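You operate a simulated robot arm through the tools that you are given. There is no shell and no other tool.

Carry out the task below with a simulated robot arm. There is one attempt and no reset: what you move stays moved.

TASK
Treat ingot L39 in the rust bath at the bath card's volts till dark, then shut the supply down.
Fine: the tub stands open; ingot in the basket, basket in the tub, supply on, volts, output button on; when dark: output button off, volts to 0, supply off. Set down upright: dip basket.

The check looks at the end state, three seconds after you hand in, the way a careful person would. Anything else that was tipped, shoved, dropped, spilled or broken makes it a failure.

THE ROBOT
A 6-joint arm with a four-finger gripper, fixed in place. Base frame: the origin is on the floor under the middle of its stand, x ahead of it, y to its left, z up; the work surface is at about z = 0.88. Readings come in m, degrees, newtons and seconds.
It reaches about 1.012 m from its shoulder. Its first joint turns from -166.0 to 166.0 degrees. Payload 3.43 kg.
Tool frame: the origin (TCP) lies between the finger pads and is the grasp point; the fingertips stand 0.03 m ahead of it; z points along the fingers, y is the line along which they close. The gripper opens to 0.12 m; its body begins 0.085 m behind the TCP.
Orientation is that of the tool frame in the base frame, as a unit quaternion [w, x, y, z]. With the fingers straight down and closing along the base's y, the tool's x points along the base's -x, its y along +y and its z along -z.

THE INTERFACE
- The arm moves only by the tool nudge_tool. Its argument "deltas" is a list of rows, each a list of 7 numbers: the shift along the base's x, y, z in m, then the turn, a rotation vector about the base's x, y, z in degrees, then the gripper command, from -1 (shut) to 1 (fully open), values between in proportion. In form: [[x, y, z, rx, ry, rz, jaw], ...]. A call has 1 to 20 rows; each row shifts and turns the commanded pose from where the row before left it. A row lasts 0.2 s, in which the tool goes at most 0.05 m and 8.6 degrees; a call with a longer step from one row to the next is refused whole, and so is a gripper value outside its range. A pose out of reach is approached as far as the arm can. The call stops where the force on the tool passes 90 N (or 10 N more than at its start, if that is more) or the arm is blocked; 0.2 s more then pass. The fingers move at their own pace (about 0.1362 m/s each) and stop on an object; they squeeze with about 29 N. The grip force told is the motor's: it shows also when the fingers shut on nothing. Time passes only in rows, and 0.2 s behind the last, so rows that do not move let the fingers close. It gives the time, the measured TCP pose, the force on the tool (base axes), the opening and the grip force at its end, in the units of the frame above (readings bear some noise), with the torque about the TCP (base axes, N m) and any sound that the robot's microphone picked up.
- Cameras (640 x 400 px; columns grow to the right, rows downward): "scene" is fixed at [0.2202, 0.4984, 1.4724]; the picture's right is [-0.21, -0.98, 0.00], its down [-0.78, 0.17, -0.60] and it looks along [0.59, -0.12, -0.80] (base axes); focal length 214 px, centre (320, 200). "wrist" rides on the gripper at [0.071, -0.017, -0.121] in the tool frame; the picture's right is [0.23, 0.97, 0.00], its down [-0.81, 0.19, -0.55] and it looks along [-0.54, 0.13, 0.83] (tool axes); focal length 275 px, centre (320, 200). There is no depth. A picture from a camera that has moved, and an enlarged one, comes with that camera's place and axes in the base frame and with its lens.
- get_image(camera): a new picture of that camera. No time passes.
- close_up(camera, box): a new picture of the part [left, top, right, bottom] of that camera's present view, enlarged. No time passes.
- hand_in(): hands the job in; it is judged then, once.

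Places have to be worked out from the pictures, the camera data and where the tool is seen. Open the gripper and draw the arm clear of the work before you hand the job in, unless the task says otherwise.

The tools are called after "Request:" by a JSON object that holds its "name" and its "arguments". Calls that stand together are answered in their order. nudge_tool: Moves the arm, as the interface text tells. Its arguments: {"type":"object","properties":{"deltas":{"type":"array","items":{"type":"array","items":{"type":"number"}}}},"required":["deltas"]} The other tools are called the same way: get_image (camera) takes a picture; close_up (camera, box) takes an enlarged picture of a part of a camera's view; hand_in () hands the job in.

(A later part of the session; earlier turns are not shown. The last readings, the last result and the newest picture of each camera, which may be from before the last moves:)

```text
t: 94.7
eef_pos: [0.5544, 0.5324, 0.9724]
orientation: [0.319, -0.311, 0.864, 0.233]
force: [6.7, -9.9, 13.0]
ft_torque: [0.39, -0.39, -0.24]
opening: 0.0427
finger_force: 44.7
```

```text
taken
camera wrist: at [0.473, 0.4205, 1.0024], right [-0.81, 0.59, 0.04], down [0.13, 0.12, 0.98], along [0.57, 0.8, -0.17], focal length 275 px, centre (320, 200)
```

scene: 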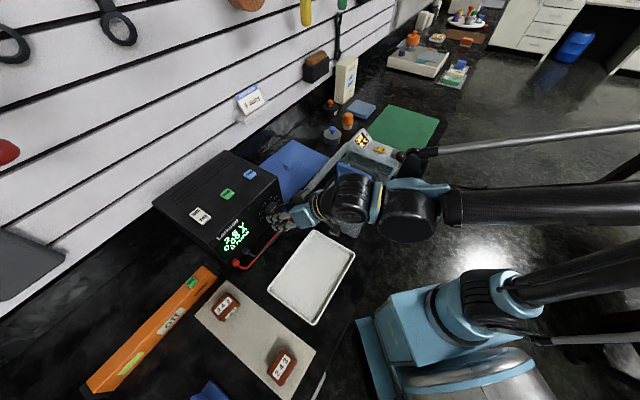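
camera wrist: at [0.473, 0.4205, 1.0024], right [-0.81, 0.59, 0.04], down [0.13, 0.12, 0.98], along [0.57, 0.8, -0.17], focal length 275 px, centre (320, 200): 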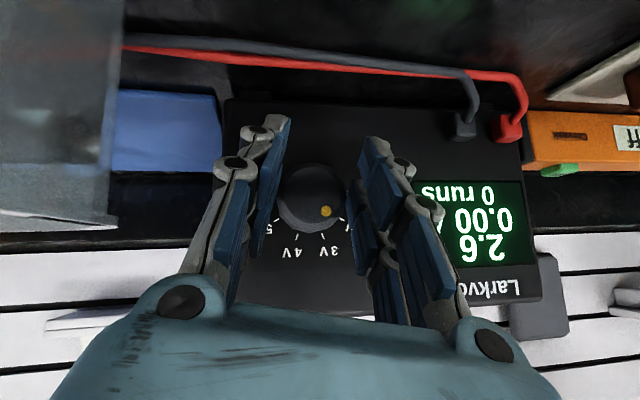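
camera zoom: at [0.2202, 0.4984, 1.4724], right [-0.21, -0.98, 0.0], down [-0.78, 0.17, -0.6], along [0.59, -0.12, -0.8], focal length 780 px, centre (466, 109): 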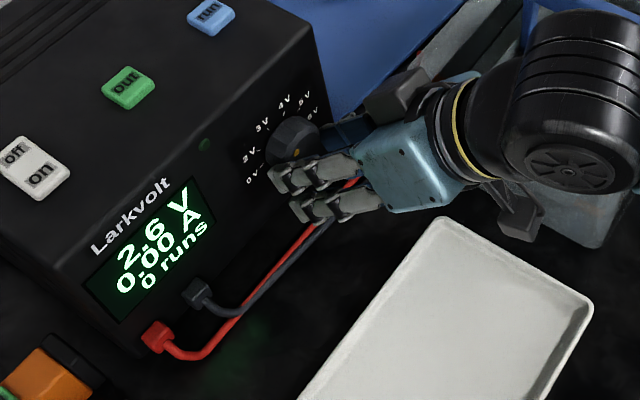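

2.6 V and the forces are low. I'll continue another 20° before regrasping.

Request:
{"name": "nudge_tool", "arguments": {"deltas": [[0.00017, -0.00017, 0.0002, 3.5, 3.5, 0, -1], [0.00016, -0.00016, 0.0002, 3.5, 3.5, 0, -1], [0, 0, 0, 0, 0, 0, -1], [0, 0, 0, 0, 0, 0, -1]]}}

Request:
{"name": "nudge_tool", "arguments": {"deltas": [[0.00016, -0.00016, 0, 3.5, 3.5, 0, -1], [0.00015, -0.00015, 0, 3.5, 3.5, 0, -1], [0, 0, 0, 0, 0, 0, -1], [0, 0, 0, 0, 0, 0, -1]]}}

Request:
{"name": "close_up", "arguments": {"camera": "scene", "box": [200, 170, 360, 280]}}

Request:
{"name": "get_image", "arguments": {"camera": "scene"}}

```text
t: 95.7
eef_pos: [0.5547, 0.532, 0.9722]
orientation: [0.284, -0.277, 0.866, 0.304]
force: [-6.3, -9.4, -5.5]
ft_torque: [-0.03, 0.04, 0.06]
opening: 0.0426
finger_force: 45.3
```

```text
t: 96.7
eef_pos: [0.5544, 0.5309, 0.9728]
orientation: [0.246, -0.24, 0.862, 0.373]
force: [-6.6, -29.0, -23.0]
ft_torque: [-0.51, 0.41, -0.76]
opening: 0.0426
finger_force: 44.9
```

```text
3.64 times, centred on (280, 225) of scene
camera zoom: at [0.2202, 0.4984, 1.4724], right [-0.21, -0.98, 0.0], down [-0.78, 0.17, -0.6], along [0.59, -0.12, -0.8], focal length 780 px, centre (466, 109)
```

zoom: 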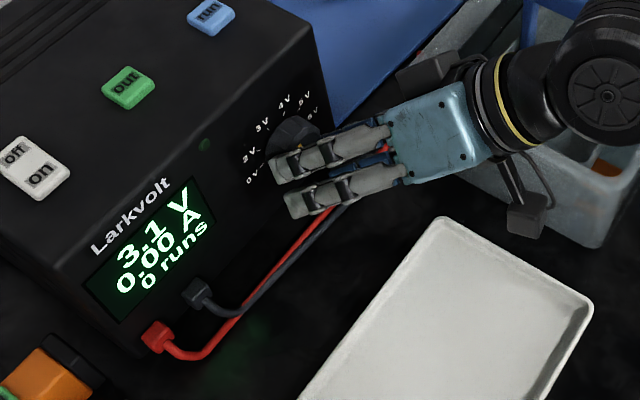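

```text
taken
```

scene: 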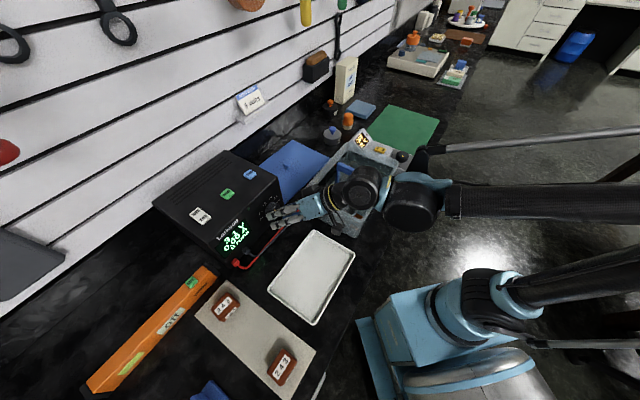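

3.1 V at about 85°. I'll release, swing back counter-clockwise 82.5° around the knob, and regrasp.

Request:
{"name": "nudge_tool", "arguments": {"deltas": [[0, 0, 0, 0, 0, 0, -0.2], [0, 0, 0, 0, 0, 0, -0.03], [0, 0, 0, 0, 0, 0, -0.03], [-0.00022, 0.00022, 0.00018, -5.3, -5.3, 0, -0.03], [-0.00024, 0.00024, 0.00014, -5.3, -5.3, 0, -0.03], [-0.00025, 0.00025, 0.0001, -5.3, -5.3, 0, -0.03], [-0.00026, 0.00026, 5e-05, -5.3, -5.3, 0, -0.03], [-0.00026, 0.00026, 0, -5.3, -5.3, 0, -0.03], [-0.00026, 0.00026, -5e-05, -5.3, -5.3, 0, -0.03], [-0.00025, 0.00025, -0.0001, -5.3, -5.3, 0, -0.03], [-0.00024, 0.00024, -0.00014, -5.3, -5.3, 0, -0.03], [-0.00022, 0.00022, -0.00018, -5.3, -5.3, 0, -0.03], [-0.00021, 0.00021, -0.00022, -5.3, -5.3, 0, -0.03], [-0.00018, 0.00018, -0.00026, -5.3, -5.3, 0, -0.03], [0, 0, 0, 0, 0, 0, -0.03], [0, 0, 0, 0, 0, 0, -0.03]]}}

Request:
{"name": "get_image", "arguments": {"camera": "wrist"}}

Request:
{"name": "close_up", "arguments": {"camera": "scene", "box": [200, 170, 360, 280]}}

```text
t: 100.0
eef_pos: [0.5529, 0.535, 0.9736]
orientation: [0.475, -0.471, 0.706, -0.233]
force: [-0.2, 0.3, 0.0]
ft_torque: [0.02, 0.01, 0.02]
opening: 0.0581
finger_force: 0.1
```

```text
taken
camera wrist: at [0.4443, 0.45, 1.0067], right [-0.45, 0.23, -0.86], down [-0.49, 0.74, 0.46], along [0.74, 0.63, -0.22], focal length 275 px, centre (320, 200)
```

wrist: 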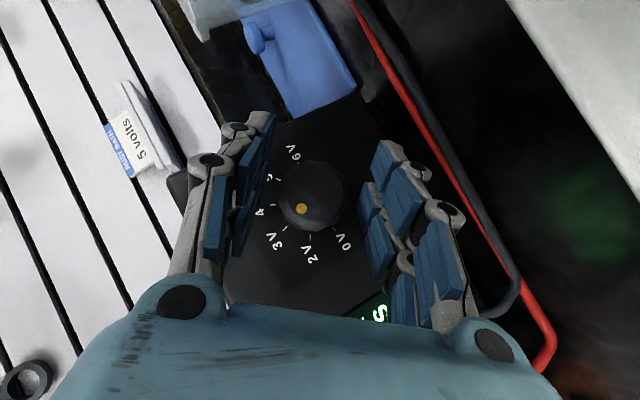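

```text
3.64 times, centred on (280, 225) of scene
camera zoom: at [0.2202, 0.4984, 1.4724], right [-0.21, -0.98, 0.0], down [-0.78, 0.17, -0.6], along [0.59, -0.12, -0.8], focal length 780 px, centre (466, 109)
```

zoom: 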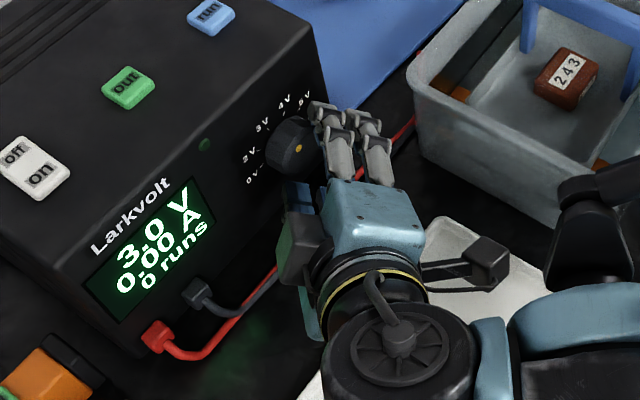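

The display reads 3.0 V after release. I'll pre-correct about 1.4 mm along the closing axis and grip again.

Request:
{"name": "nudge_tool", "arguments": {"deltas": [[-0.0006, 0.0006, -0.0011, 0, 0, 0, -0.1], [0, 0, 0, 0, 0, 0, -0.4], [0, 0, 0, 0, 0, 0, -1], [0, 0, 0, 0, 0, 0, -1], [0, 0, 0, 0, 0, 0, -1]]}}

```text
t: 101.2
eef_pos: [0.5514, 0.5346, 0.9719]
orientation: [0.476, -0.47, 0.706, -0.233]
force: [18.3, -9.2, 20.3]
ft_torque: [0.36, -0.48, -0.72]
opening: 0.042
finger_force: 45.4
```

Request:
{"name": "nudge_tool", "arguments": {"deltas": [[0.0003, -0.0002, 0.0003, 0, 0, 0, -1], [0.00012, -0.00012, 0.00018, 3.5, 3.5, 0, -1], [0.00013, -0.00013, 0.00016, 3.5, 3.5, 0, -1], [0.00013, -0.00013, 0.00015, 3.5, 3.5, 0, -1], [0, 0, 0, 0, 0, 0, -1], [0, 0, 0, 0, 0, 0, -1]]}}

Request:
{"name": "close_up", "arguments": {"camera": "scene", "box": [200, 170, 360, 280]}}

```text
t: 102.7
eef_pos: [0.5514, 0.5334, 0.9722]
orientation: [0.45, -0.443, 0.766, -0.124]
force: [13.5, -22.4, 12.4]
ft_torque: [0.1, -0.25, -0.89]
opening: 0.0423
finger_force: 45.1
```

```text
3.64 times, centred on (280, 225) of scene
camera zoom: at [0.2202, 0.4984, 1.4724], right [-0.21, -0.98, 0.0], down [-0.78, 0.17, -0.6], along [0.59, -0.12, -0.8], focal length 780 px, centre (466, 109)
```

zoom: 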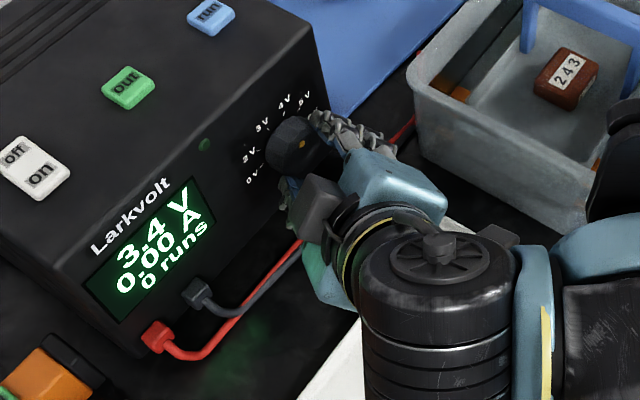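

3.4 V. I'll continue with 20° more.

Request:
{"name": "nudge_tool", "arguments": {"deltas": [[0.0004, -0.0004, 0.0002, 0, 0, 0, -1], [0.00015, -0.00015, 0.00014, 3.5, 3.5, 0, -1], [0.00015, -0.00015, 0.00012, 3.5, 3.5, 0, -1], [0.00016, -0.00016, 0.0001, 3.5, 3.5, 0, -1], [0.00016, -0.00016, 8e-05, 3.5, 3.5, 0, -1], [0, 0, 0, 0, 0, 0, -1], [0, 0, 0, 0, 0, 0, -1]]}}

Request:
{"name": "close_up", "arguments": {"camera": "scene", "box": [200, 170, 360, 280]}}

```text
t: 104.2
eef_pos: [0.5524, 0.5336, 0.9723]
orientation: [0.405, -0.398, 0.823, 0.027]
force: [-8.1, -23.6, -7.0]
ft_torque: [-0.07, 0.06, -0.14]
opening: 0.0425
finger_force: 45.3
```

```text
3.64 times, centred on (280, 225) of scene
camera zoom: at [0.2202, 0.4984, 1.4724], right [-0.21, -0.98, 0.0], down [-0.78, 0.17, -0.6], along [0.59, -0.12, -0.8], focal length 780 px, centre (466, 109)
```

zoom: 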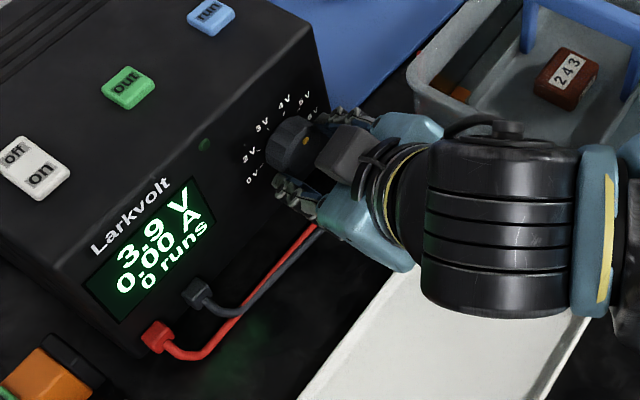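

Request:
{"name": "nudge_tool", "arguments": {"deltas": [[-0.0001, -0.0003, 0, 0, 0, 0, -1], [0.00017, -0.00017, 6e-05, 3.5, 3.5, 0, -1], [0.00017, -0.00017, 4e-05, 3.5, 3.5, 0, -1], [0.00017, -0.00017, 2e-05, 3.5, 3.5, 0, -1], [0.00017, -0.00017, 0, 3.5, 3.5, 0, -1], [0, 0, 0, 0, 0, 0, -1], [0, 0, 0, 0, 0, 0, -1]]}}

Request:
{"name": "close_up", "arguments": {"camera": "scene", "box": [200, 170, 360, 280]}}

```text
t: 105.8
eef_pos: [0.5537, 0.5319, 0.974]
orientation: [0.347, -0.34, 0.857, 0.174]
force: [-11.0, 11.6, -19.4]
ft_torque: [-0.15, 0.18, 0.92]
opening: 0.0421
finger_force: 44.7
```

```text
3.64 times, centred on (280, 225) of scene
camera zoom: at [0.2202, 0.4984, 1.4724], right [-0.21, -0.98, 0.0], down [-0.78, 0.17, -0.6], along [0.59, -0.12, -0.8], focal length 780 px, centre (466, 109)
```

zoom: 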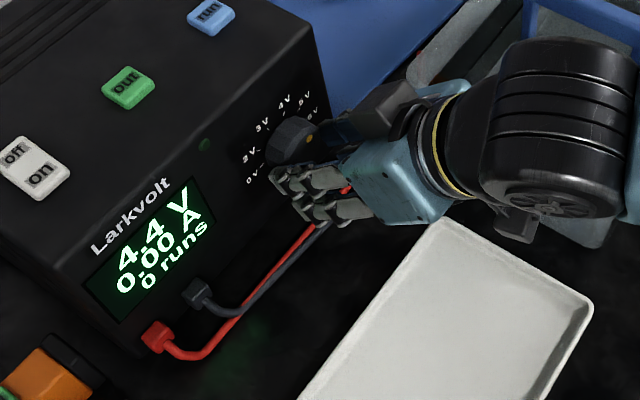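

4.4 V. I'll turn 20° more, then fine-tune.

Request:
{"name": "nudge_tool", "arguments": {"deltas": [[-0.0002, 0.0002, -0.0003, 0, 0, 0, -1], [0.00017, -0.00017, -2e-05, 3.5, 3.5, 0, -1], [0.00017, -0.00017, -4e-05, 3.5, 3.5, 0, -1], [0.00017, -0.00017, -6e-05, 3.5, 3.5, 0, -1], [0.00016, -0.00016, -8e-05, 3.5, 3.5, 0, -1], [0, 0, 0, 0, 0, 0, -1], [0, 0, 0, 0, 0, 0, -1]]}}

Request:
{"name": "close_up", "arguments": {"camera": "scene", "box": [200, 170, 360, 280]}}

```text
t: 107.5
eef_pos: [0.5551, 0.5316, 0.9739]
orientation: [0.279, -0.271, 0.865, 0.317]
force: [-6.5, 2.4, 11.6]
ft_torque: [0.33, -0.24, 0.29]
opening: 0.0421
finger_force: 44.9
```

```text
3.64 times, centred on (280, 225) of scene
camera zoom: at [0.2202, 0.4984, 1.4724], right [-0.21, -0.98, 0.0], down [-0.78, 0.17, -0.6], along [0.59, -0.12, -0.8], focal length 780 px, centre (466, 109)
```

zoom: 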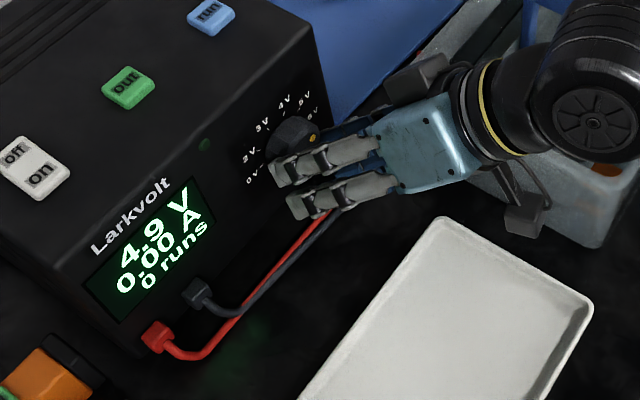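

4.9 V. One more 4.5° step.

Request:
{"name": "nudge_tool", "arguments": {"deltas": [[0.00016, -0.00016, -8e-05, 3.2, 3.2, 0, -1], [0, 0, 0, 0, 0, 0, -1], [0, 0, 0, 0, 0, 0, -1]]}}

Request:
{"name": "close_up", "arguments": {"camera": "scene", "box": [200, 170, 360, 280]}}

Request:
{"name": "get_image", "arguments": {"camera": "wrist"}}

```text
t: 108.2
eef_pos: [0.5548, 0.5314, 0.9742]
orientation: [0.263, -0.254, 0.863, 0.349]
force: [-1.9, -2.3, 23.6]
ft_torque: [0.82, -0.79, 0.09]
opening: 0.0418
finger_force: 45.0
```

```text
3.64 times, centred on (280, 225) of scene
camera zoom: at [0.2202, 0.4984, 1.4724], right [-0.21, -0.98, 0.0], down [-0.78, 0.17, -0.6], along [0.59, -0.12, -0.8], focal length 780 px, centre (466, 109)
```

zoom: 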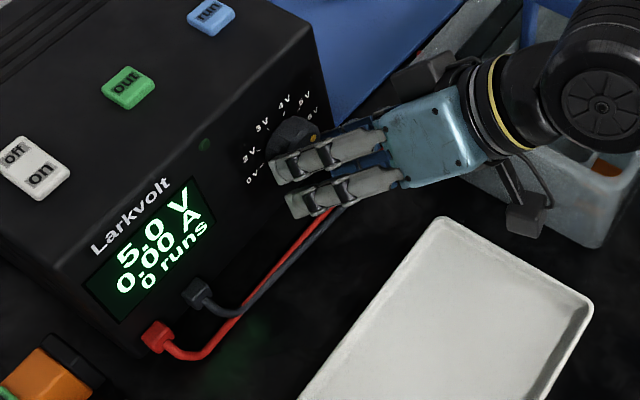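

```text
taken
camera wrist: at [0.4793, 0.4145, 0.9951], right [-0.77, 0.55, 0.31], down [0.32, -0.08, 0.94], along [0.55, 0.83, -0.12], focal length 275 px, centre (320, 200)
```

wrist: 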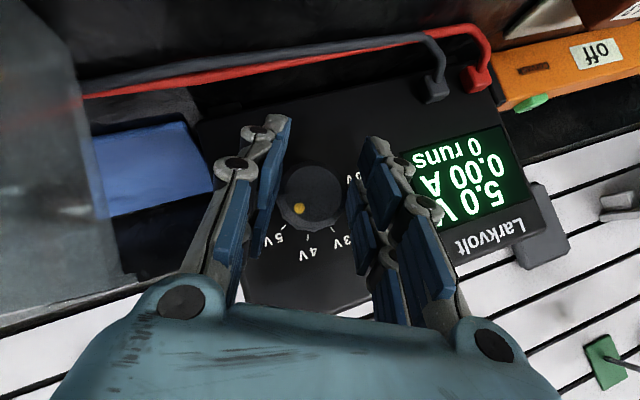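

It reads 5.0 V with almost no torsion left about the knob axis. I'll release gently and check the reading holds.

Request:
{"name": "nudge_tool", "arguments": {"deltas": [[0, 0, 0.0003, 0, 0, 0, -0.5], [0, 0, 0, 0, 0, 0, -0.1], [0, 0, 0, 0, 0, 0, 0], [0, 0, 0, 0, 0, 0, 0]]}}

Request:
{"name": "close_up", "arguments": {"camera": "scene", "box": [200, 170, 360, 280]}}

Request:
{"name": "get_image", "arguments": {"camera": "wrist"}}

```text
t: 109.2
eef_pos: [0.5553, 0.5322, 0.9715]
orientation: [0.26, -0.254, 0.864, 0.349]
force: [-0.4, 0.4, 0.4]
ft_torque: [-0.01, 0.0, -0.01]
opening: 0.0599
finger_force: 0.1
```

```text
3.64 times, centred on (280, 225) of scene
camera zoom: at [0.2202, 0.4984, 1.4724], right [-0.21, -0.98, 0.0], down [-0.78, 0.17, -0.6], along [0.59, -0.12, -0.8], focal length 780 px, centre (466, 109)
```

zoom: 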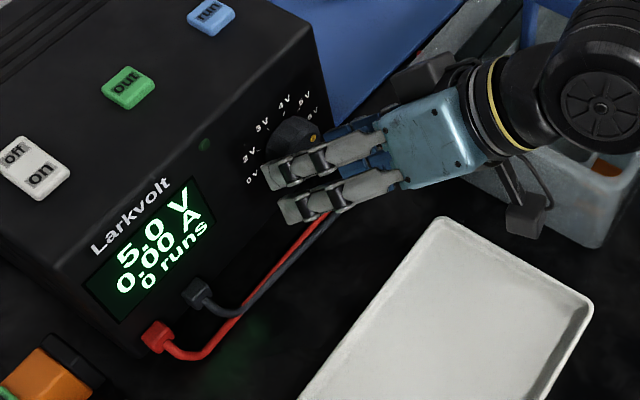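

```text
taken
camera wrist: at [0.4791, 0.4147, 0.9942], right [-0.77, 0.55, 0.31], down [0.32, -0.08, 0.94], along [0.55, 0.83, -0.12], focal length 275 px, centre (320, 200)
```

wrist: 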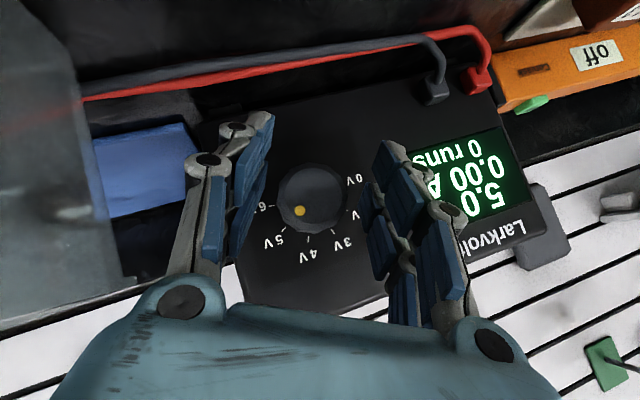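

5.0 V holds and the dot points at 5V. I'll back straight away from the knob, then undo the lean and rise.

Request:
{"name": "nudge_tool", "arguments": {"deltas": [[-0.01, -0.01, 0, 0, 0, 0, 0], [-0.015, -0.015, 0, 0, 0, 0, 0], [-0.015, -0.015, 0, 0, 0, 0, 0], [-0.01, -0.01, 0.01, -5.2, -5.2, 0, 0], [0, 0, 0.02, -5.2, -5.2, 0, 0], [0, 0, 0.03, -5.2, -5.2, 0, 0], [0, 0, 0.03, -5.2, -5.2, 0, 0], [0, 0, 0.04, 0, 0, 0, -0.5], [0, 0, 0.04, 0, 0, 0, -1], [0, 0, 0, 0, 0, 0, -1]]}}

Request:
{"name": "get_image", "arguments": {"camera": "wrist"}}

Request:
{"name": "get_image", "arguments": {"camera": "scene"}}

```text
t: 111.5
eef_pos: [0.5021, 0.4813, 1.143]
orientation: [0.363, -0.354, 0.851, 0.135]
force: [0.6, 0.8, -0.4]
ft_torque: [0.02, -0.01, 0.01]
opening: 0.0
finger_force: 28.7
```

```text
taken
camera wrist: at [0.4161, 0.3751, 1.1761], right [-0.8, 0.58, -0.19], down [-0.03, 0.28, 0.96], along [0.61, 0.77, -0.2], focal length 275 px, centre (320, 200)
```

wrist: 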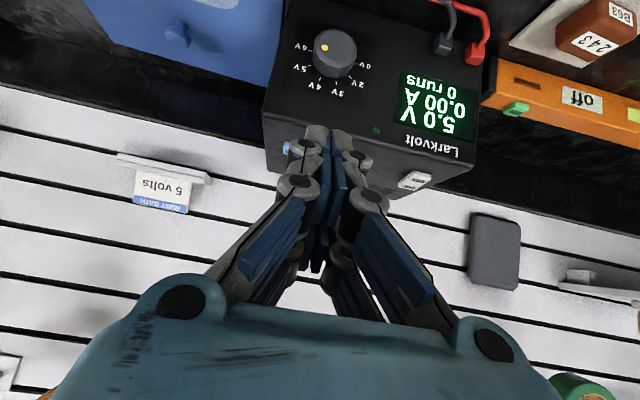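

```text
taken
```

scene: 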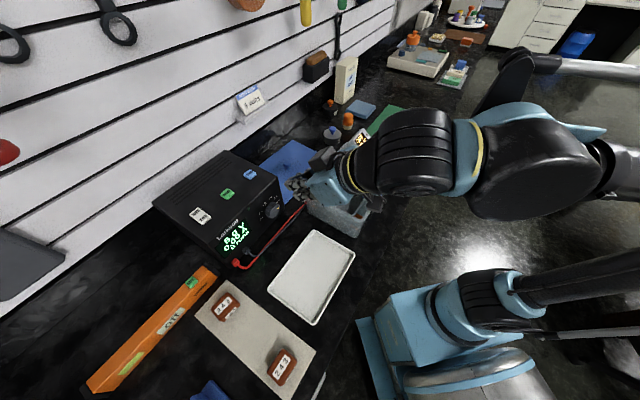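

Now for the "out" button near (0.592, 0.654). I'll bring the tool back to vertical, rise, and move over it with fingers closed.

Request:
{"name": "nudge_tool", "arguments": {"deltas": [[0, 0, 0.015, -5.18, 5.56, 0, -1], [0, 0, 0.015, -5.18, 5.56, 0, -1], [0, 0, 0.015, -5.18, 5.56, 0, -1], [0, 0, 0.015, -5.18, 5.56, 0, -1], [0, 0, 0.015, -5.18, 5.56, 0, -1], [0, 0, 0.015, -5.18, 5.56, 0, -1], [0.0175, 0.034, 0, 0, 0, 0, -1], [0.0175, 0.034, 0, 0, 0, 0, -1], [0.0175, 0.034, 0, 0, 0, 0, -1], [0.0175, 0.034, 0, 0, 0, 0, -1], [0.013, 0.025, 0, 0, 0, 0, -1], [0, 0, 0, 0, 0, 0, -1], [0, 0, 0, 0, 0, 0, -1]]}}

Request:
{"name": "get_image", "arguments": {"camera": "wrist"}}

Request:
{"name": "close_up", "arguments": {"camera": "wrist", "box": [200, 40, 420, 200]}}

Request:
{"name": "get_image", "arguments": {"camera": "scene"}}

```text
t: 114.2
eef_pos: [0.5876, 0.6427, 1.2338]
orientation: [-0.001, -0.385, 0.923, 0.001]
force: [1.1, -0.9, -0.2]
ft_torque: [-0.01, 0.02, 0.01]
opening: 0.0
finger_force: 29.2
```

```text
taken
camera wrist: at [0.5496, 0.5794, 1.3551], right [-0.85, 0.52, 0.0], down [0.44, 0.71, 0.55], along [0.29, 0.47, -0.83], focal length 275 px, centre (320, 200)
```

wrist: 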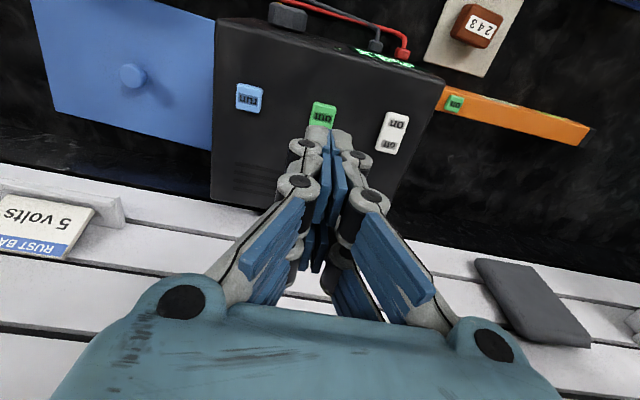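

```text
2.50 times, centred on (310, 120) of wrist
camera zoom: at [0.5496, 0.5794, 1.3551], right [-0.85, 0.52, 0.0], down [0.44, 0.71, 0.55], along [0.29, 0.47, -0.83], focal length 688 px, centre (345, 400)
```

zoom: 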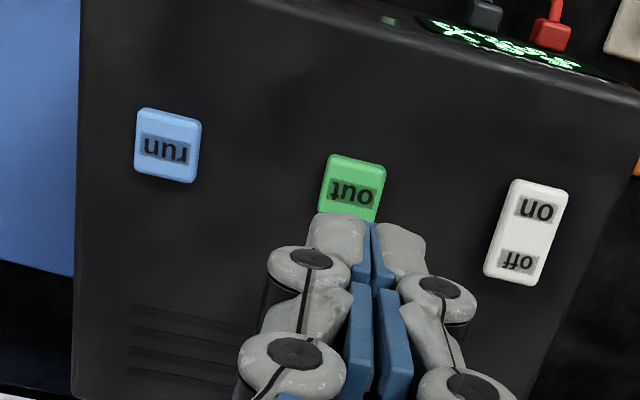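

```text
taken
```

scene: 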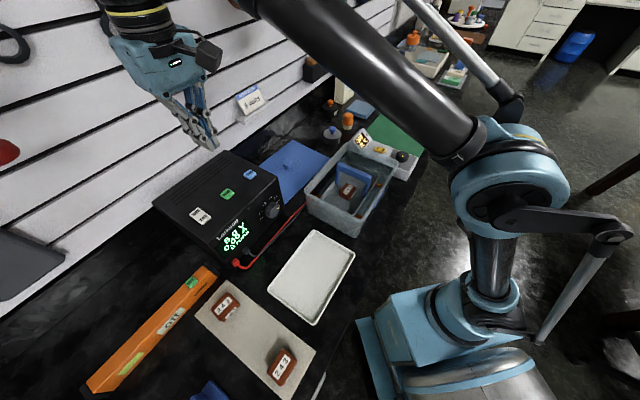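

The button measures at (0.593, 0.655). I'll centre over it and descend, then press in 2 mm steps.

Request:
{"name": "nudge_tool", "arguments": {"deltas": [[0.0054, 0.0123, -0.02, 0, 0, 0, -1], [0, 0, -0.04, 0, 0, 0, -1], [0, 0, -0.04, 0, 0, 0, -1], [0, 0, -0.03, 0, 0, 0, -1], [0, 0, -0.006, 0, 0, 0, -1], [0, 0, 0, 0, 0, 0, -1]]}}

Request:
{"name": "close_up", "arguments": {"camera": "scene", "box": [150, 140, 310, 270]}}

```text
t: 115.7
eef_pos: [0.5924, 0.6548, 1.0947]
orientation: [-0.002, -0.385, 0.923, 0.001]
force: [0.0, 0.4, -0.8]
ft_torque: [-0.02, -0.02, 0.0]
opening: 0.0
finger_force: 28.8
```

```text
3.08 times, centred on (230, 205) of scene
camera zoom: at [0.2202, 0.4984, 1.4724], right [-0.21, -0.98, 0.0], down [-0.78, 0.17, -0.6], along [0.59, -0.12, -0.8], focal length 660 px, centre (597, 185)
```

zoom: 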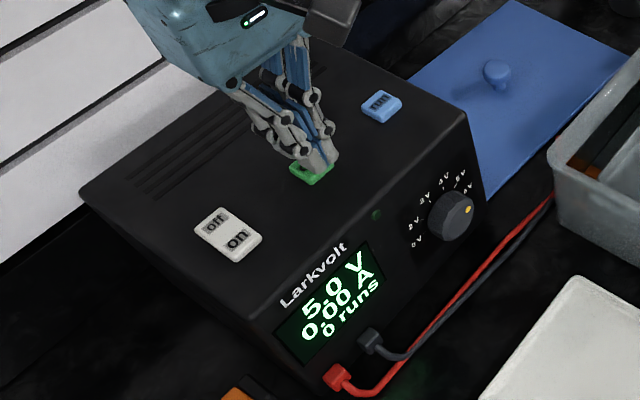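

The tips are right over "out". Pressing now, gently.

Request:
{"name": "nudge_tool", "arguments": {"deltas": [[0, 0, -0.002, 0, 0, 0, -1], [0, 0, 0, 0, 0, 0, -1]]}}

Request:
{"name": "nudge_tool", "arguments": {"deltas": [[0, 0, -0.002, 0, 0, 0, -1], [0, 0, 0, 0, 0, 0, -1]]}}

Request:
{"name": "nudge_tool", "arguments": {"deltas": [[0, 0, -0.0015, 0, 0, 0, -1], [0, 0, 0, 0, 0, 0, -1]]}}

Request:
{"name": "close_up", "arguments": {"camera": "scene", "box": [150, 140, 310, 270]}}

```text
t: 116.2
eef_pos: [0.5916, 0.6545, 1.0944]
orientation: [-0.002, -0.385, 0.923, 0.001]
force: [-0.1, 0.2, 0.6]
ft_torque: [0.02, 0.02, -0.01]
opening: 0.0003
finger_force: 28.8
```

```text
t: 116.8
eef_pos: [0.5935, 0.6549, 1.0926]
orientation: [-0.001, -0.385, 0.923, 0.001]
force: [0.1, 0.4, 0.5]
ft_torque: [-0.01, 0.01, 0.01]
opening: 0.0
finger_force: 28.9
```

```text
t: 117.5
eef_pos: [0.5923, 0.6545, 1.09]
orientation: [-0.001, -0.384, 0.923, 0.0]
force: [0.9, -0.4, 0.7]
ft_torque: [-0.01, -0.01, 0.04]
opening: 0.0001
finger_force: 29.1
```

```text
3.08 times, centred on (230, 205) of scene
camera zoom: at [0.2202, 0.4984, 1.4724], right [-0.21, -0.98, 0.0], down [-0.78, 0.17, -0.6], along [0.59, -0.12, -0.8], focal length 660 px, centre (597, 185)
```

zoom: 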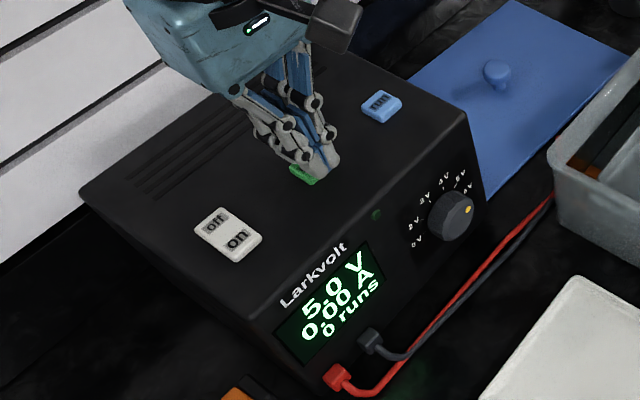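

Request:
{"name": "nudge_tool", "arguments": {"deltas": [[0, 0, -0.0015, 0, 0, 0, -1], [0, 0, 0, 0, 0, 0, -1]]}}

Request:
{"name": "nudge_tool", "arguments": {"deltas": [[0, 0, -0.0015, 0, 0, 0, -1], [0, 0, 0, 0, 0, 0, -1]]}}

Request:
{"name": "nudge_tool", "arguments": {"deltas": [[0, 0, -0.001, 0, 0, 0, -1], [0, 0, 0, 0, 0, 0, -1]]}}

Request:
{"name": "close_up", "arguments": {"camera": "scene", "box": [150, 140, 310, 270]}}

```text
t: 118.0
eef_pos: [0.5918, 0.654, 1.0897]
orientation: [-0.001, -0.386, 0.922, 0.001]
force: [-0.4, 0.7, 0.3]
ft_torque: [0.0, 0.0, -0.02]
opening: 0.0
finger_force: 28.9
```

```text
t: 118.7
eef_pos: [0.5922, 0.6549, 1.0883]
orientation: [-0.002, -0.385, 0.923, 0.001]
force: [-0.9, -0.6, 0.1]
ft_torque: [0.04, -0.01, 0.01]
opening: 0.0
finger_force: 29.1
```

```text
t: 119.2
eef_pos: [0.5922, 0.6539, 1.0863]
orientation: [-0.001, -0.385, 0.923, 0.001]
force: [0.8, 0.4, -0.2]
ft_torque: [0.03, 0.02, 0.01]
opening: 0.0
finger_force: 29.2
```

```text
3.08 times, centred on (230, 205) of scene
camera zoom: at [0.2202, 0.4984, 1.4724], right [-0.21, -0.98, 0.0], down [-0.78, 0.17, -0.6], along [0.59, -0.12, -0.8], focal length 660 px, centre (597, 185)
```

zoom: 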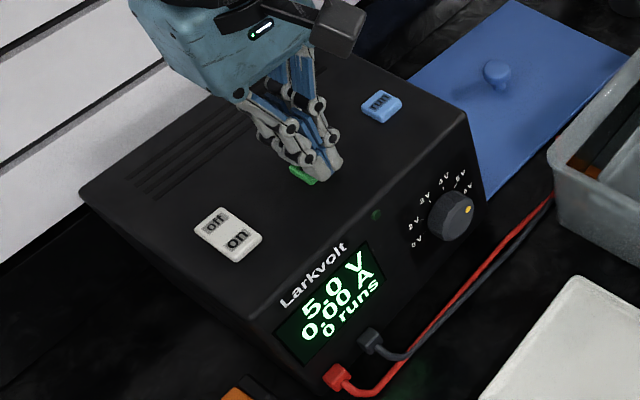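

Request:
{"name": "nudge_tool", "arguments": {"deltas": [[0, 0, -0.001, 0, 0, 0, -1], [0, 0, 0, 0, 0, 0, -1]]}}

Request:
{"name": "nudge_tool", "arguments": {"deltas": [[0, 0, -0.001, 0, 0, 0, -1], [0, 0, 0, 0, 0, 0, -1]]}}

Request:
{"name": "nudge_tool", "arguments": {"deltas": [[0, 0, -0.001, 0, 0, 0, -1], [0, 0, 0, 0, 0, 0, -1]]}}

Request:
{"name": "close_up", "arguments": {"camera": "scene", "box": [150, 140, 310, 270]}}

```text
t: 119.8
eef_pos: [0.5931, 0.6551, 1.0854]
orientation: [-0.001, -0.385, 0.923, 0.001]
force: [-0.7, -0.7, 0.1]
ft_torque: [-0.03, 0.02, 0.02]
opening: 0.0
finger_force: 29.4
```

```text
t: 120.5
eef_pos: [0.5926, 0.6547, 1.0848]
orientation: [-0.001, -0.385, 0.923, 0.0]
force: [-1.2, 1.0, -0.3]
ft_torque: [-0.05, 0.0, 0.01]
opening: 0.0001
finger_force: 28.8
```

```text
t: 121.0
eef_pos: [0.5932, 0.6545, 1.084]
orientation: [-0.002, -0.385, 0.923, 0.001]
force: [-0.7, 0.7, 0.4]
ft_torque: [0.01, -0.01, 0.03]
opening: 0.006
finger_force: 33.3
```

```text
3.08 times, centred on (230, 205) of scene
camera zoom: at [0.2202, 0.4984, 1.4724], right [-0.21, -0.98, 0.0], down [-0.78, 0.17, -0.6], along [0.59, -0.12, -0.8], focal length 660 px, centre (597, 185)
```

zoom: 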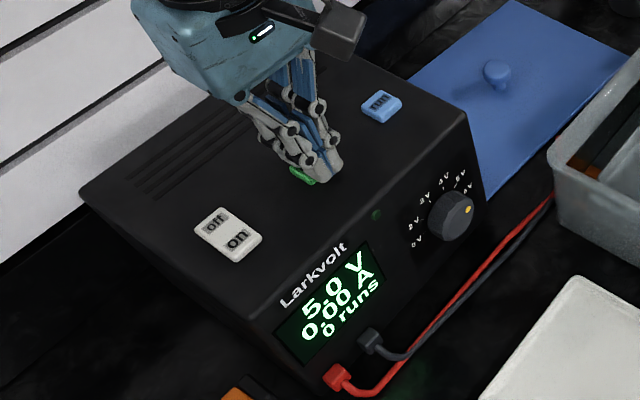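

Contact has begun (the fingers splay slightly). I'll keep pressing in 1 mm steps, watching the LED and current.

Request:
{"name": "nudge_tool", "arguments": {"deltas": [[0, 0, -0.001, 0, 0, 0, -1], [0, 0, 0, 0, 0, 0, -1]]}}

Request:
{"name": "close_up", "arguments": {"camera": "scene", "box": [150, 140, 310, 270]}}

```text
t: 121.7
eef_pos: [0.5928, 0.6543, 1.0837]
orientation: [-0.001, -0.385, 0.923, 0.001]
force: [1.0, -0.1, 1.5]
ft_torque: [0.0, 0.02, 0.03]
opening: 0.0061
finger_force: 33.1
```

```text
3.08 times, centred on (230, 205) of scene
camera zoom: at [0.2202, 0.4984, 1.4724], right [-0.21, -0.98, 0.0], down [-0.78, 0.17, -0.6], along [0.59, -0.12, -0.8], focal length 660 px, centre (597, 185)
```

zoom: 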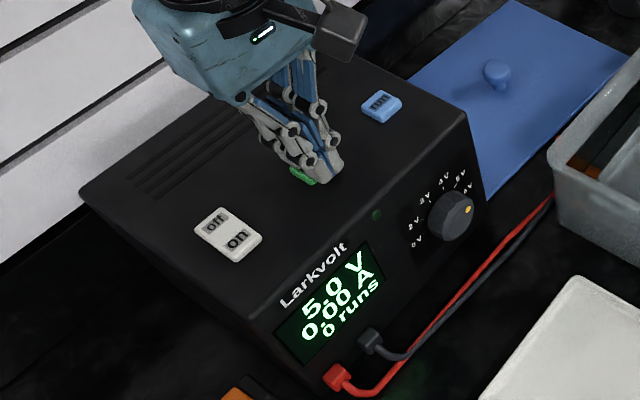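

Request:
{"name": "nudge_tool", "arguments": {"deltas": [[0, 0, -0.001, 0, 0, 0, -1], [0, 0, 0, 0, 0, 0, -1]]}}

Request:
{"name": "nudge_tool", "arguments": {"deltas": [[0, 0, -0.0007, 0, 0, 0, -1], [0, 0, 0, 0, 0, 0, -1]]}}

Request:
{"name": "close_up", "arguments": {"camera": "scene", "box": [150, 140, 310, 270]}}

```text
t: 122.2
eef_pos: [0.5921, 0.6539, 1.0817]
orientation: [-0.002, -0.385, 0.923, 0.0]
force: [0.9, 0.4, 1.3]
ft_torque: [0.01, -0.03, 0.02]
opening: 0.0059
finger_force: 33.6
heard: click
```

```text
t: 122.8
eef_pos: [0.5932, 0.6545, 1.0809]
orientation: [-0.002, -0.386, 0.923, 0.001]
force: [-0.1, -1.8, 1.7]
ft_torque: [-0.04, -0.01, 0.03]
opening: 0.0062
finger_force: 33.7
```

```text
3.08 times, centred on (230, 205) of scene
camera zoom: at [0.2202, 0.4984, 1.4724], right [-0.21, -0.98, 0.0], down [-0.78, 0.17, -0.6], along [0.59, -0.12, -0.8], focal length 660 px, centre (597, 185)
```

zoom: 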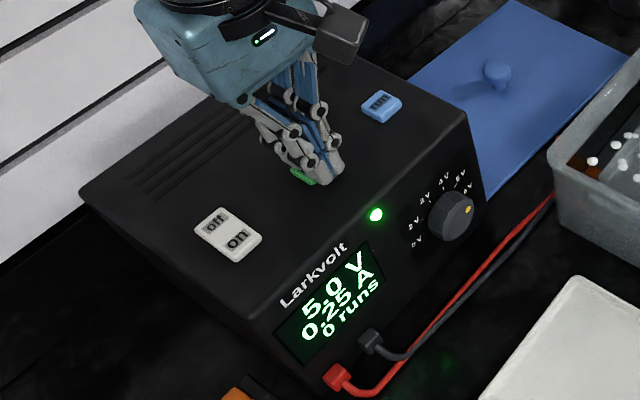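

Click: the LED is on, the current is 0.25 A, and bubbles are forming in the tub. I'll lift just off the button and watch the ingot's colour.

Request:
{"name": "nudge_tool", "arguments": {"deltas": [[0, 0, 0.01, 0, 0, 0, -1], [0, 0, 0.01, 0, 0, 0, -1]]}}

Request:
{"name": "close_up", "arguments": {"camera": "scene", "box": [290, 120, 430, 240]}}

Request:
{"name": "close_up", "arguments": {"camera": "scene", "box": [150, 140, 310, 270]}}

```text
t: 123.5
eef_pos: [0.5939, 0.6563, 1.1]
orientation: [-0.001, -0.385, 0.923, 0.001]
force: [0.5, -0.4, 0.2]
ft_torque: [0.02, 0.03, 0.0]
opening: 0.0
finger_force: 33.0
```

```text
3.33 times, centred on (360, 180) of scene
camera zoom: at [0.2202, 0.4984, 1.4724], right [-0.21, -0.98, 0.0], down [-0.78, 0.17, -0.6], along [0.59, -0.12, -0.8], focal length 715 px, centre (187, 267)
```

zoom: 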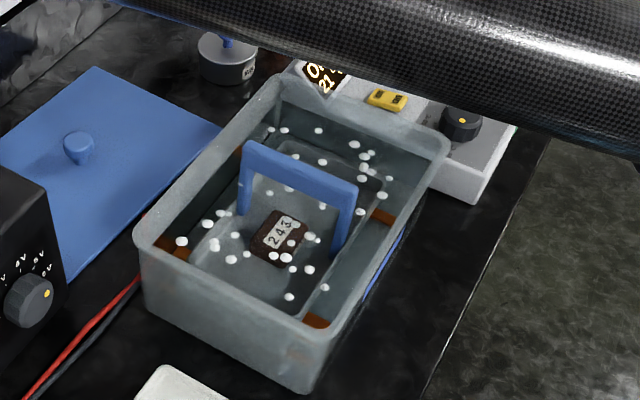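

```text
3.08 times, centred on (230, 205) of scene
camera zoom: at [0.2202, 0.4984, 1.4724], right [-0.21, -0.98, 0.0], down [-0.78, 0.17, -0.6], along [0.59, -0.12, -0.8], focal length 660 px, centre (597, 185)
```

zoom: 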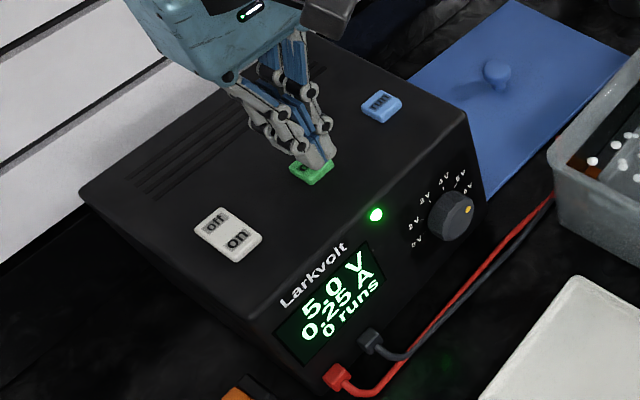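

The ingot is already darkening. I'll zoom in on it and advance time in short steps.

Request:
{"name": "nudge_tool", "arguments": {"deltas": [[0, 0, 0, 0, 0, 0, -1]]}}

Request:
{"name": "close_up", "arguments": {"camera": "scene", "box": [330, 170, 370, 205]}}

Request:
{"name": "nudge_tool", "arguments": {"deltas": [[0, 0, 0, 0, 0, 0, -1], [0, 0, 0, 0, 0, 0, -1], [0, 0, 0, 0, 0, 0, -1]]}}

Request:
{"name": "close_up", "arguments": {"camera": "scene", "box": [330, 170, 370, 205]}}

```text
t: 123.8
eef_pos: [0.5937, 0.656, 1.1002]
orientation: [-0.001, -0.385, 0.923, 0.001]
force: [0.7, 0.7, 0.2]
ft_torque: [0.0, 0.0, 0.0]
opening: 0.0002
finger_force: 33.9
```

```text
11.43 times, centred on (350, 188) of scene
camera zoom: at [0.2202, 0.4984, 1.4724], right [-0.21, -0.98, 0.0], down [-0.78, 0.17, -0.6], along [0.59, -0.12, -0.8], focal length 2451 px, centre (-23, 343)
```

zoom: 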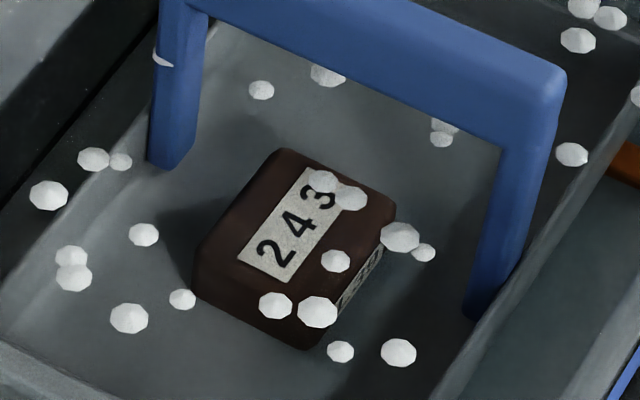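

```text
t: 124.7
eef_pos: [0.5938, 0.6555, 1.1001]
orientation: [0.0, -0.385, 0.923, 0.0]
force: [-0.2, -0.2, 0.1]
ft_torque: [0.01, 0.0, 0.01]
opening: 0.0
finger_force: 33.1
```

```text
11.43 times, centred on (350, 188) of scene
camera zoom: at [0.2202, 0.4984, 1.4724], right [-0.21, -0.98, 0.0], down [-0.78, 0.17, -0.6], along [0.59, -0.12, -0.8], focal length 2451 px, centre (-23, 343)
```

zoom: 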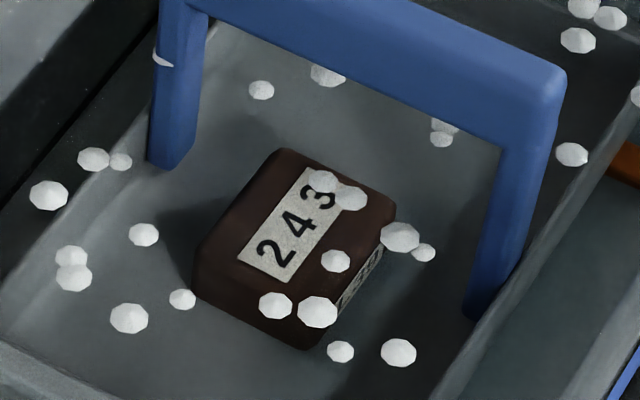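

Request:
{"name": "nudge_tool", "arguments": {"deltas": [[0, 0, 0, 0, 0, 0, -1], [0, 0, 0, 0, 0, 0, -1], [0, 0, 0, 0, 0, 0, -1], [0, 0, 0, 0, 0, 0, -1]]}}

Request:
{"name": "close_up", "arguments": {"camera": "scene", "box": [330, 170, 370, 205]}}

Request:
{"name": "close_up", "arguments": {"camera": "scene", "box": [200, 170, 360, 280]}}

```text
t: 125.7
eef_pos: [0.5933, 0.6544, 1.1005]
orientation: [-0.001, -0.385, 0.923, 0.001]
force: [0.3, -0.1, 1.8]
ft_torque: [-0.03, 0.01, 0.0]
opening: 0.0001
finger_force: 33.5
```

```text
11.43 times, centred on (350, 188) of scene
camera zoom: at [0.2202, 0.4984, 1.4724], right [-0.21, -0.98, 0.0], down [-0.78, 0.17, -0.6], along [0.59, -0.12, -0.8], focal length 2451 px, centre (-23, 343)
```

zoom: 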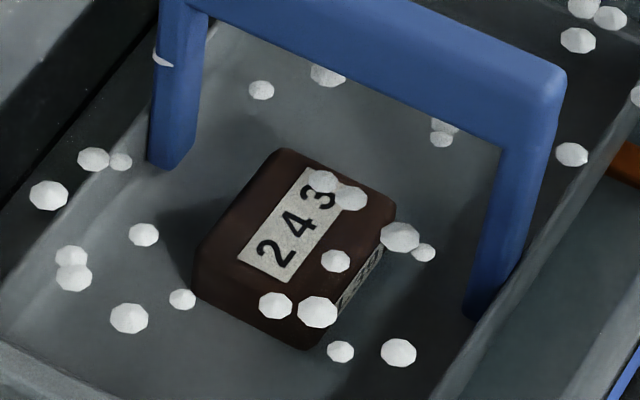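

```text
3.64 times, centred on (280, 225) of scene
camera zoom: at [0.2202, 0.4984, 1.4724], right [-0.21, -0.98, 0.0], down [-0.78, 0.17, -0.6], along [0.59, -0.12, -0.8], focal length 780 px, centre (466, 109)
```

zoom: 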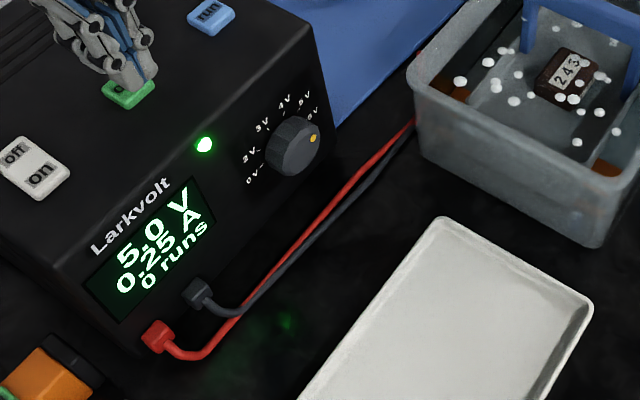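

Request:
{"name": "nudge_tool", "arguments": {"deltas": [[0, 0, 0, 0, 0, 0, -1], [0, 0, 0, 0, 0, 0, -1], [0, 0, 0, 0, 0, 0, -1], [0, 0, 0, 0, 0, 0, -1]]}}

Request:
{"name": "close_up", "arguments": {"camera": "scene", "box": [330, 170, 370, 205]}}

Request:
{"name": "nudge_tool", "arguments": {"deltas": [[0, 0, 0, 0, 0, 0, -1], [0, 0, 0, 0, 0, 0, -1], [0, 0, 0, 0, 0, 0, -1], [0, 0, 0, 0, 0, 0, -1]]}}

Request:
{"name": "close_up", "arguments": {"camera": "scene", "box": [330, 170, 370, 205]}}

```text
t: 126.7
eef_pos: [0.5931, 0.6546, 1.1016]
orientation: [-0.001, -0.385, 0.923, 0.001]
force: [0.3, -0.2, -0.4]
ft_torque: [-0.03, 0.0, -0.01]
opening: 0.0
finger_force: 33.4
```

```text
11.43 times, centred on (350, 188) of scene
camera zoom: at [0.2202, 0.4984, 1.4724], right [-0.21, -0.98, 0.0], down [-0.78, 0.17, -0.6], along [0.59, -0.12, -0.8], focal length 2451 px, centre (-23, 343)
```

zoom: 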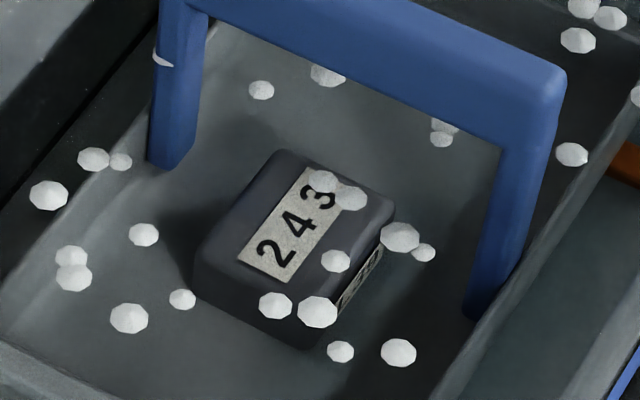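

```text
t: 127.7
eef_pos: [0.5927, 0.655, 1.1005]
orientation: [-0.001, -0.385, 0.923, 0.0]
force: [-0.3, -0.4, -0.7]
ft_torque: [0.01, 0.01, 0.02]
opening: 0.0
finger_force: 32.7
```

```text
11.43 times, centred on (350, 188) of scene
camera zoom: at [0.2202, 0.4984, 1.4724], right [-0.21, -0.98, 0.0], down [-0.78, 0.17, -0.6], along [0.59, -0.12, -0.8], focal length 2451 px, centre (-23, 343)
```

zoom: 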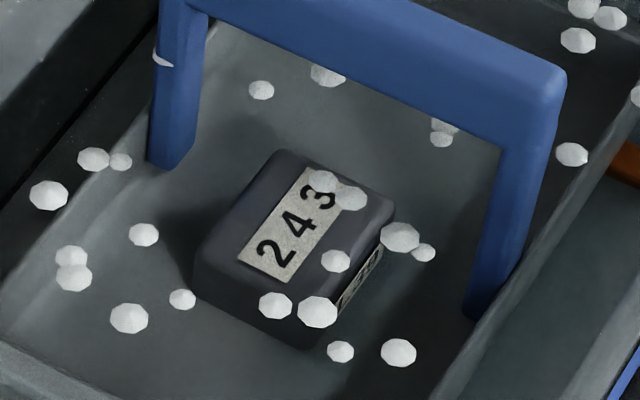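

The ingot is now uniformly dark grey. I'll press "out" again right away to switch the output off.

Request:
{"name": "nudge_tool", "arguments": {"deltas": [[0, 0, -0.01, 0, 0, 0, -1], [0, 0, -0.006, 0, 0, 0, -1], [0, 0, -0.002, 0, 0, 0, -1], [0, 0, -0.0015, 0, 0, 0, -1], [0, 0, 0, 0, 0, 0, -1]]}}

Request:
{"name": "close_up", "arguments": {"camera": "scene", "box": [200, 170, 360, 280]}}

```text
t: 128.8
eef_pos: [0.5926, 0.654, 1.0814]
orientation: [-0.002, -0.385, 0.923, 0.0]
force: [-0.8, 1.5, 2.1]
ft_torque: [0.04, 0.02, 0.01]
opening: 0.0063
finger_force: 33.4
heard: click
```

```text
3.64 times, centred on (280, 225) of scene
camera zoom: at [0.2202, 0.4984, 1.4724], right [-0.21, -0.98, 0.0], down [-0.78, 0.17, -0.6], along [0.59, -0.12, -0.8], focal length 780 px, centre (466, 109)
```

zoom: 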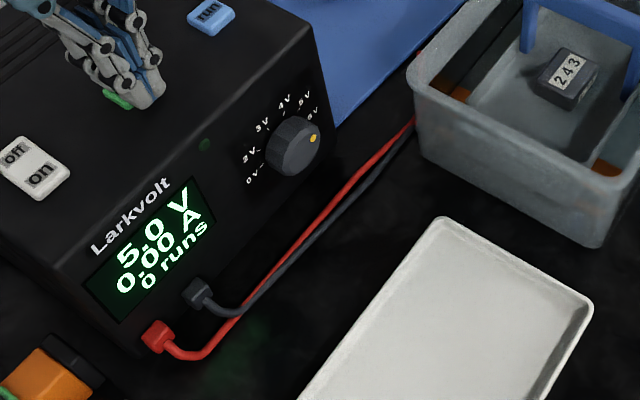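

Output is off: LED dark, 0.00 A, bubbles gone. Next, volts to 0: I'll rise, go back to the standoff in front of the knob and pitch 45° again.

Request:
{"name": "nudge_tool", "arguments": {"deltas": [[0, 0, 0.02, 0, 0, 0, -1], [0, 0, 0.04, 0, 0, 0, -1], [0, 0, 0.04, 0, 0, 0, -1], [0, 0, 0.04, 0, 0, 0, -1], [-0.019, -0.0352, 0, 0, 0, 0, -1], [-0.019, -0.0352, 0, 0, 0, 0, -1], [-0.019, -0.0352, 0, 0, 0, 0, -0.5], [-0.019, -0.0352, 0, 0, 0, 0, 0], [-0.019, -0.0352, 0, 0, 0, 0, 0], [0, 0, 0, 5.18, -5.56, 0, 0], [0, 0, -0.01, 5.18, -5.56, 0, 0], [0, 0, -0.01, 5.18, -5.56, 0, 0], [0, 0, -0.01, 5.18, -5.56, 0, 0], [0, 0, -0.01, 5.18, -5.56, 0, 0], [0, 0, -0.01, 5.18, -5.56, 0, 0], [0, 0, 0, 0, 0, 0, 0]]}}

Request:
{"name": "get_image", "arguments": {"camera": "wrist"}}

Request:
{"name": "get_image", "arguments": {"camera": "scene"}}

```text
t: 132.2
eef_pos: [0.4989, 0.4785, 1.1718]
orientation: [0.363, -0.355, 0.851, 0.136]
force: [-1.1, 0.1, -0.4]
ft_torque: [-0.01, 0.0, -0.02]
opening: 0.0601
finger_force: 0.0
```

```text
taken
camera wrist: at [0.4126, 0.3722, 1.206], right [-0.8, 0.58, -0.19], down [-0.03, 0.28, 0.96], along [0.61, 0.77, -0.2], focal length 275 px, centre (320, 200)
```

wrist: 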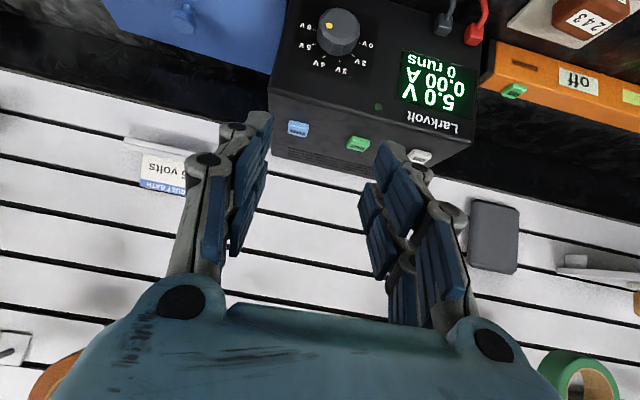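

```text
taken
```

scene: 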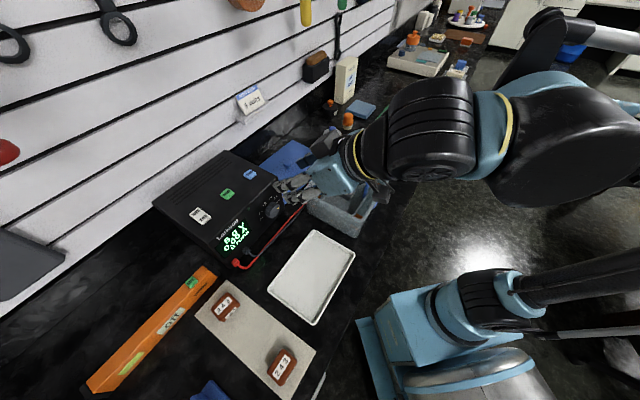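

I'll descend to knob height (z≈0.970), lean +30° clockwise, and check alignment before advancing.

Request:
{"name": "nudge_tool", "arguments": {"deltas": [[0, 0, -0.04, 0, 0, 0, 0], [0, 0, -0.04, 0, 0, 0, 0], [0, 0, -0.04, 0, 0, 0, 0], [0, 0, -0.04, 0, 0, 0, 0], [0, 0, -0.04, 0, 0, 0, 0], [0, 0, -0.002, 0, 0, 0, 0], [0, 0, 0, 5.3, 5.3, 0, 0], [0, 0, 0, 5.3, 5.3, 0, 0], [0, 0, 0, 5.3, 5.3, 0, 0], [0, 0, 0, 5.3, 5.3, 0, 0], [0, 0, 0, 0, 0, 0, 0]]}}

Request:
{"name": "get_image", "arguments": {"camera": "wrist"}}

Request:
{"name": "get_image", "arguments": {"camera": "scene"}}

```text
t: 134.7
eef_pos: [0.4984, 0.4791, 0.9696]
orientation: [0.26, -0.251, 0.864, 0.351]
force: [0.2, 0.1, 0.4]
ft_torque: [0.02, -0.02, 0.05]
opening: 0.06
finger_force: 0.1
```

```text
taken
camera wrist: at [0.4233, 0.3618, 0.9926], right [-0.77, 0.55, 0.32], down [0.33, -0.08, 0.94], along [0.54, 0.83, -0.12], focal length 275 px, centre (320, 200)
```

wrist: 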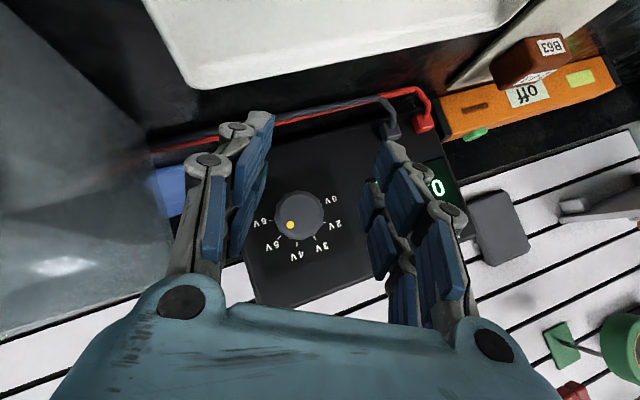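

```text
taken
```

scene: 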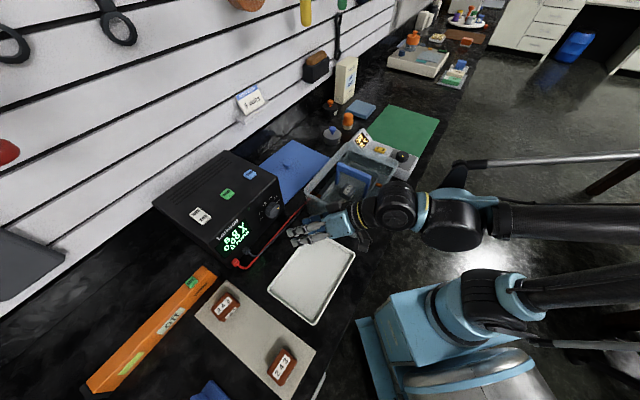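

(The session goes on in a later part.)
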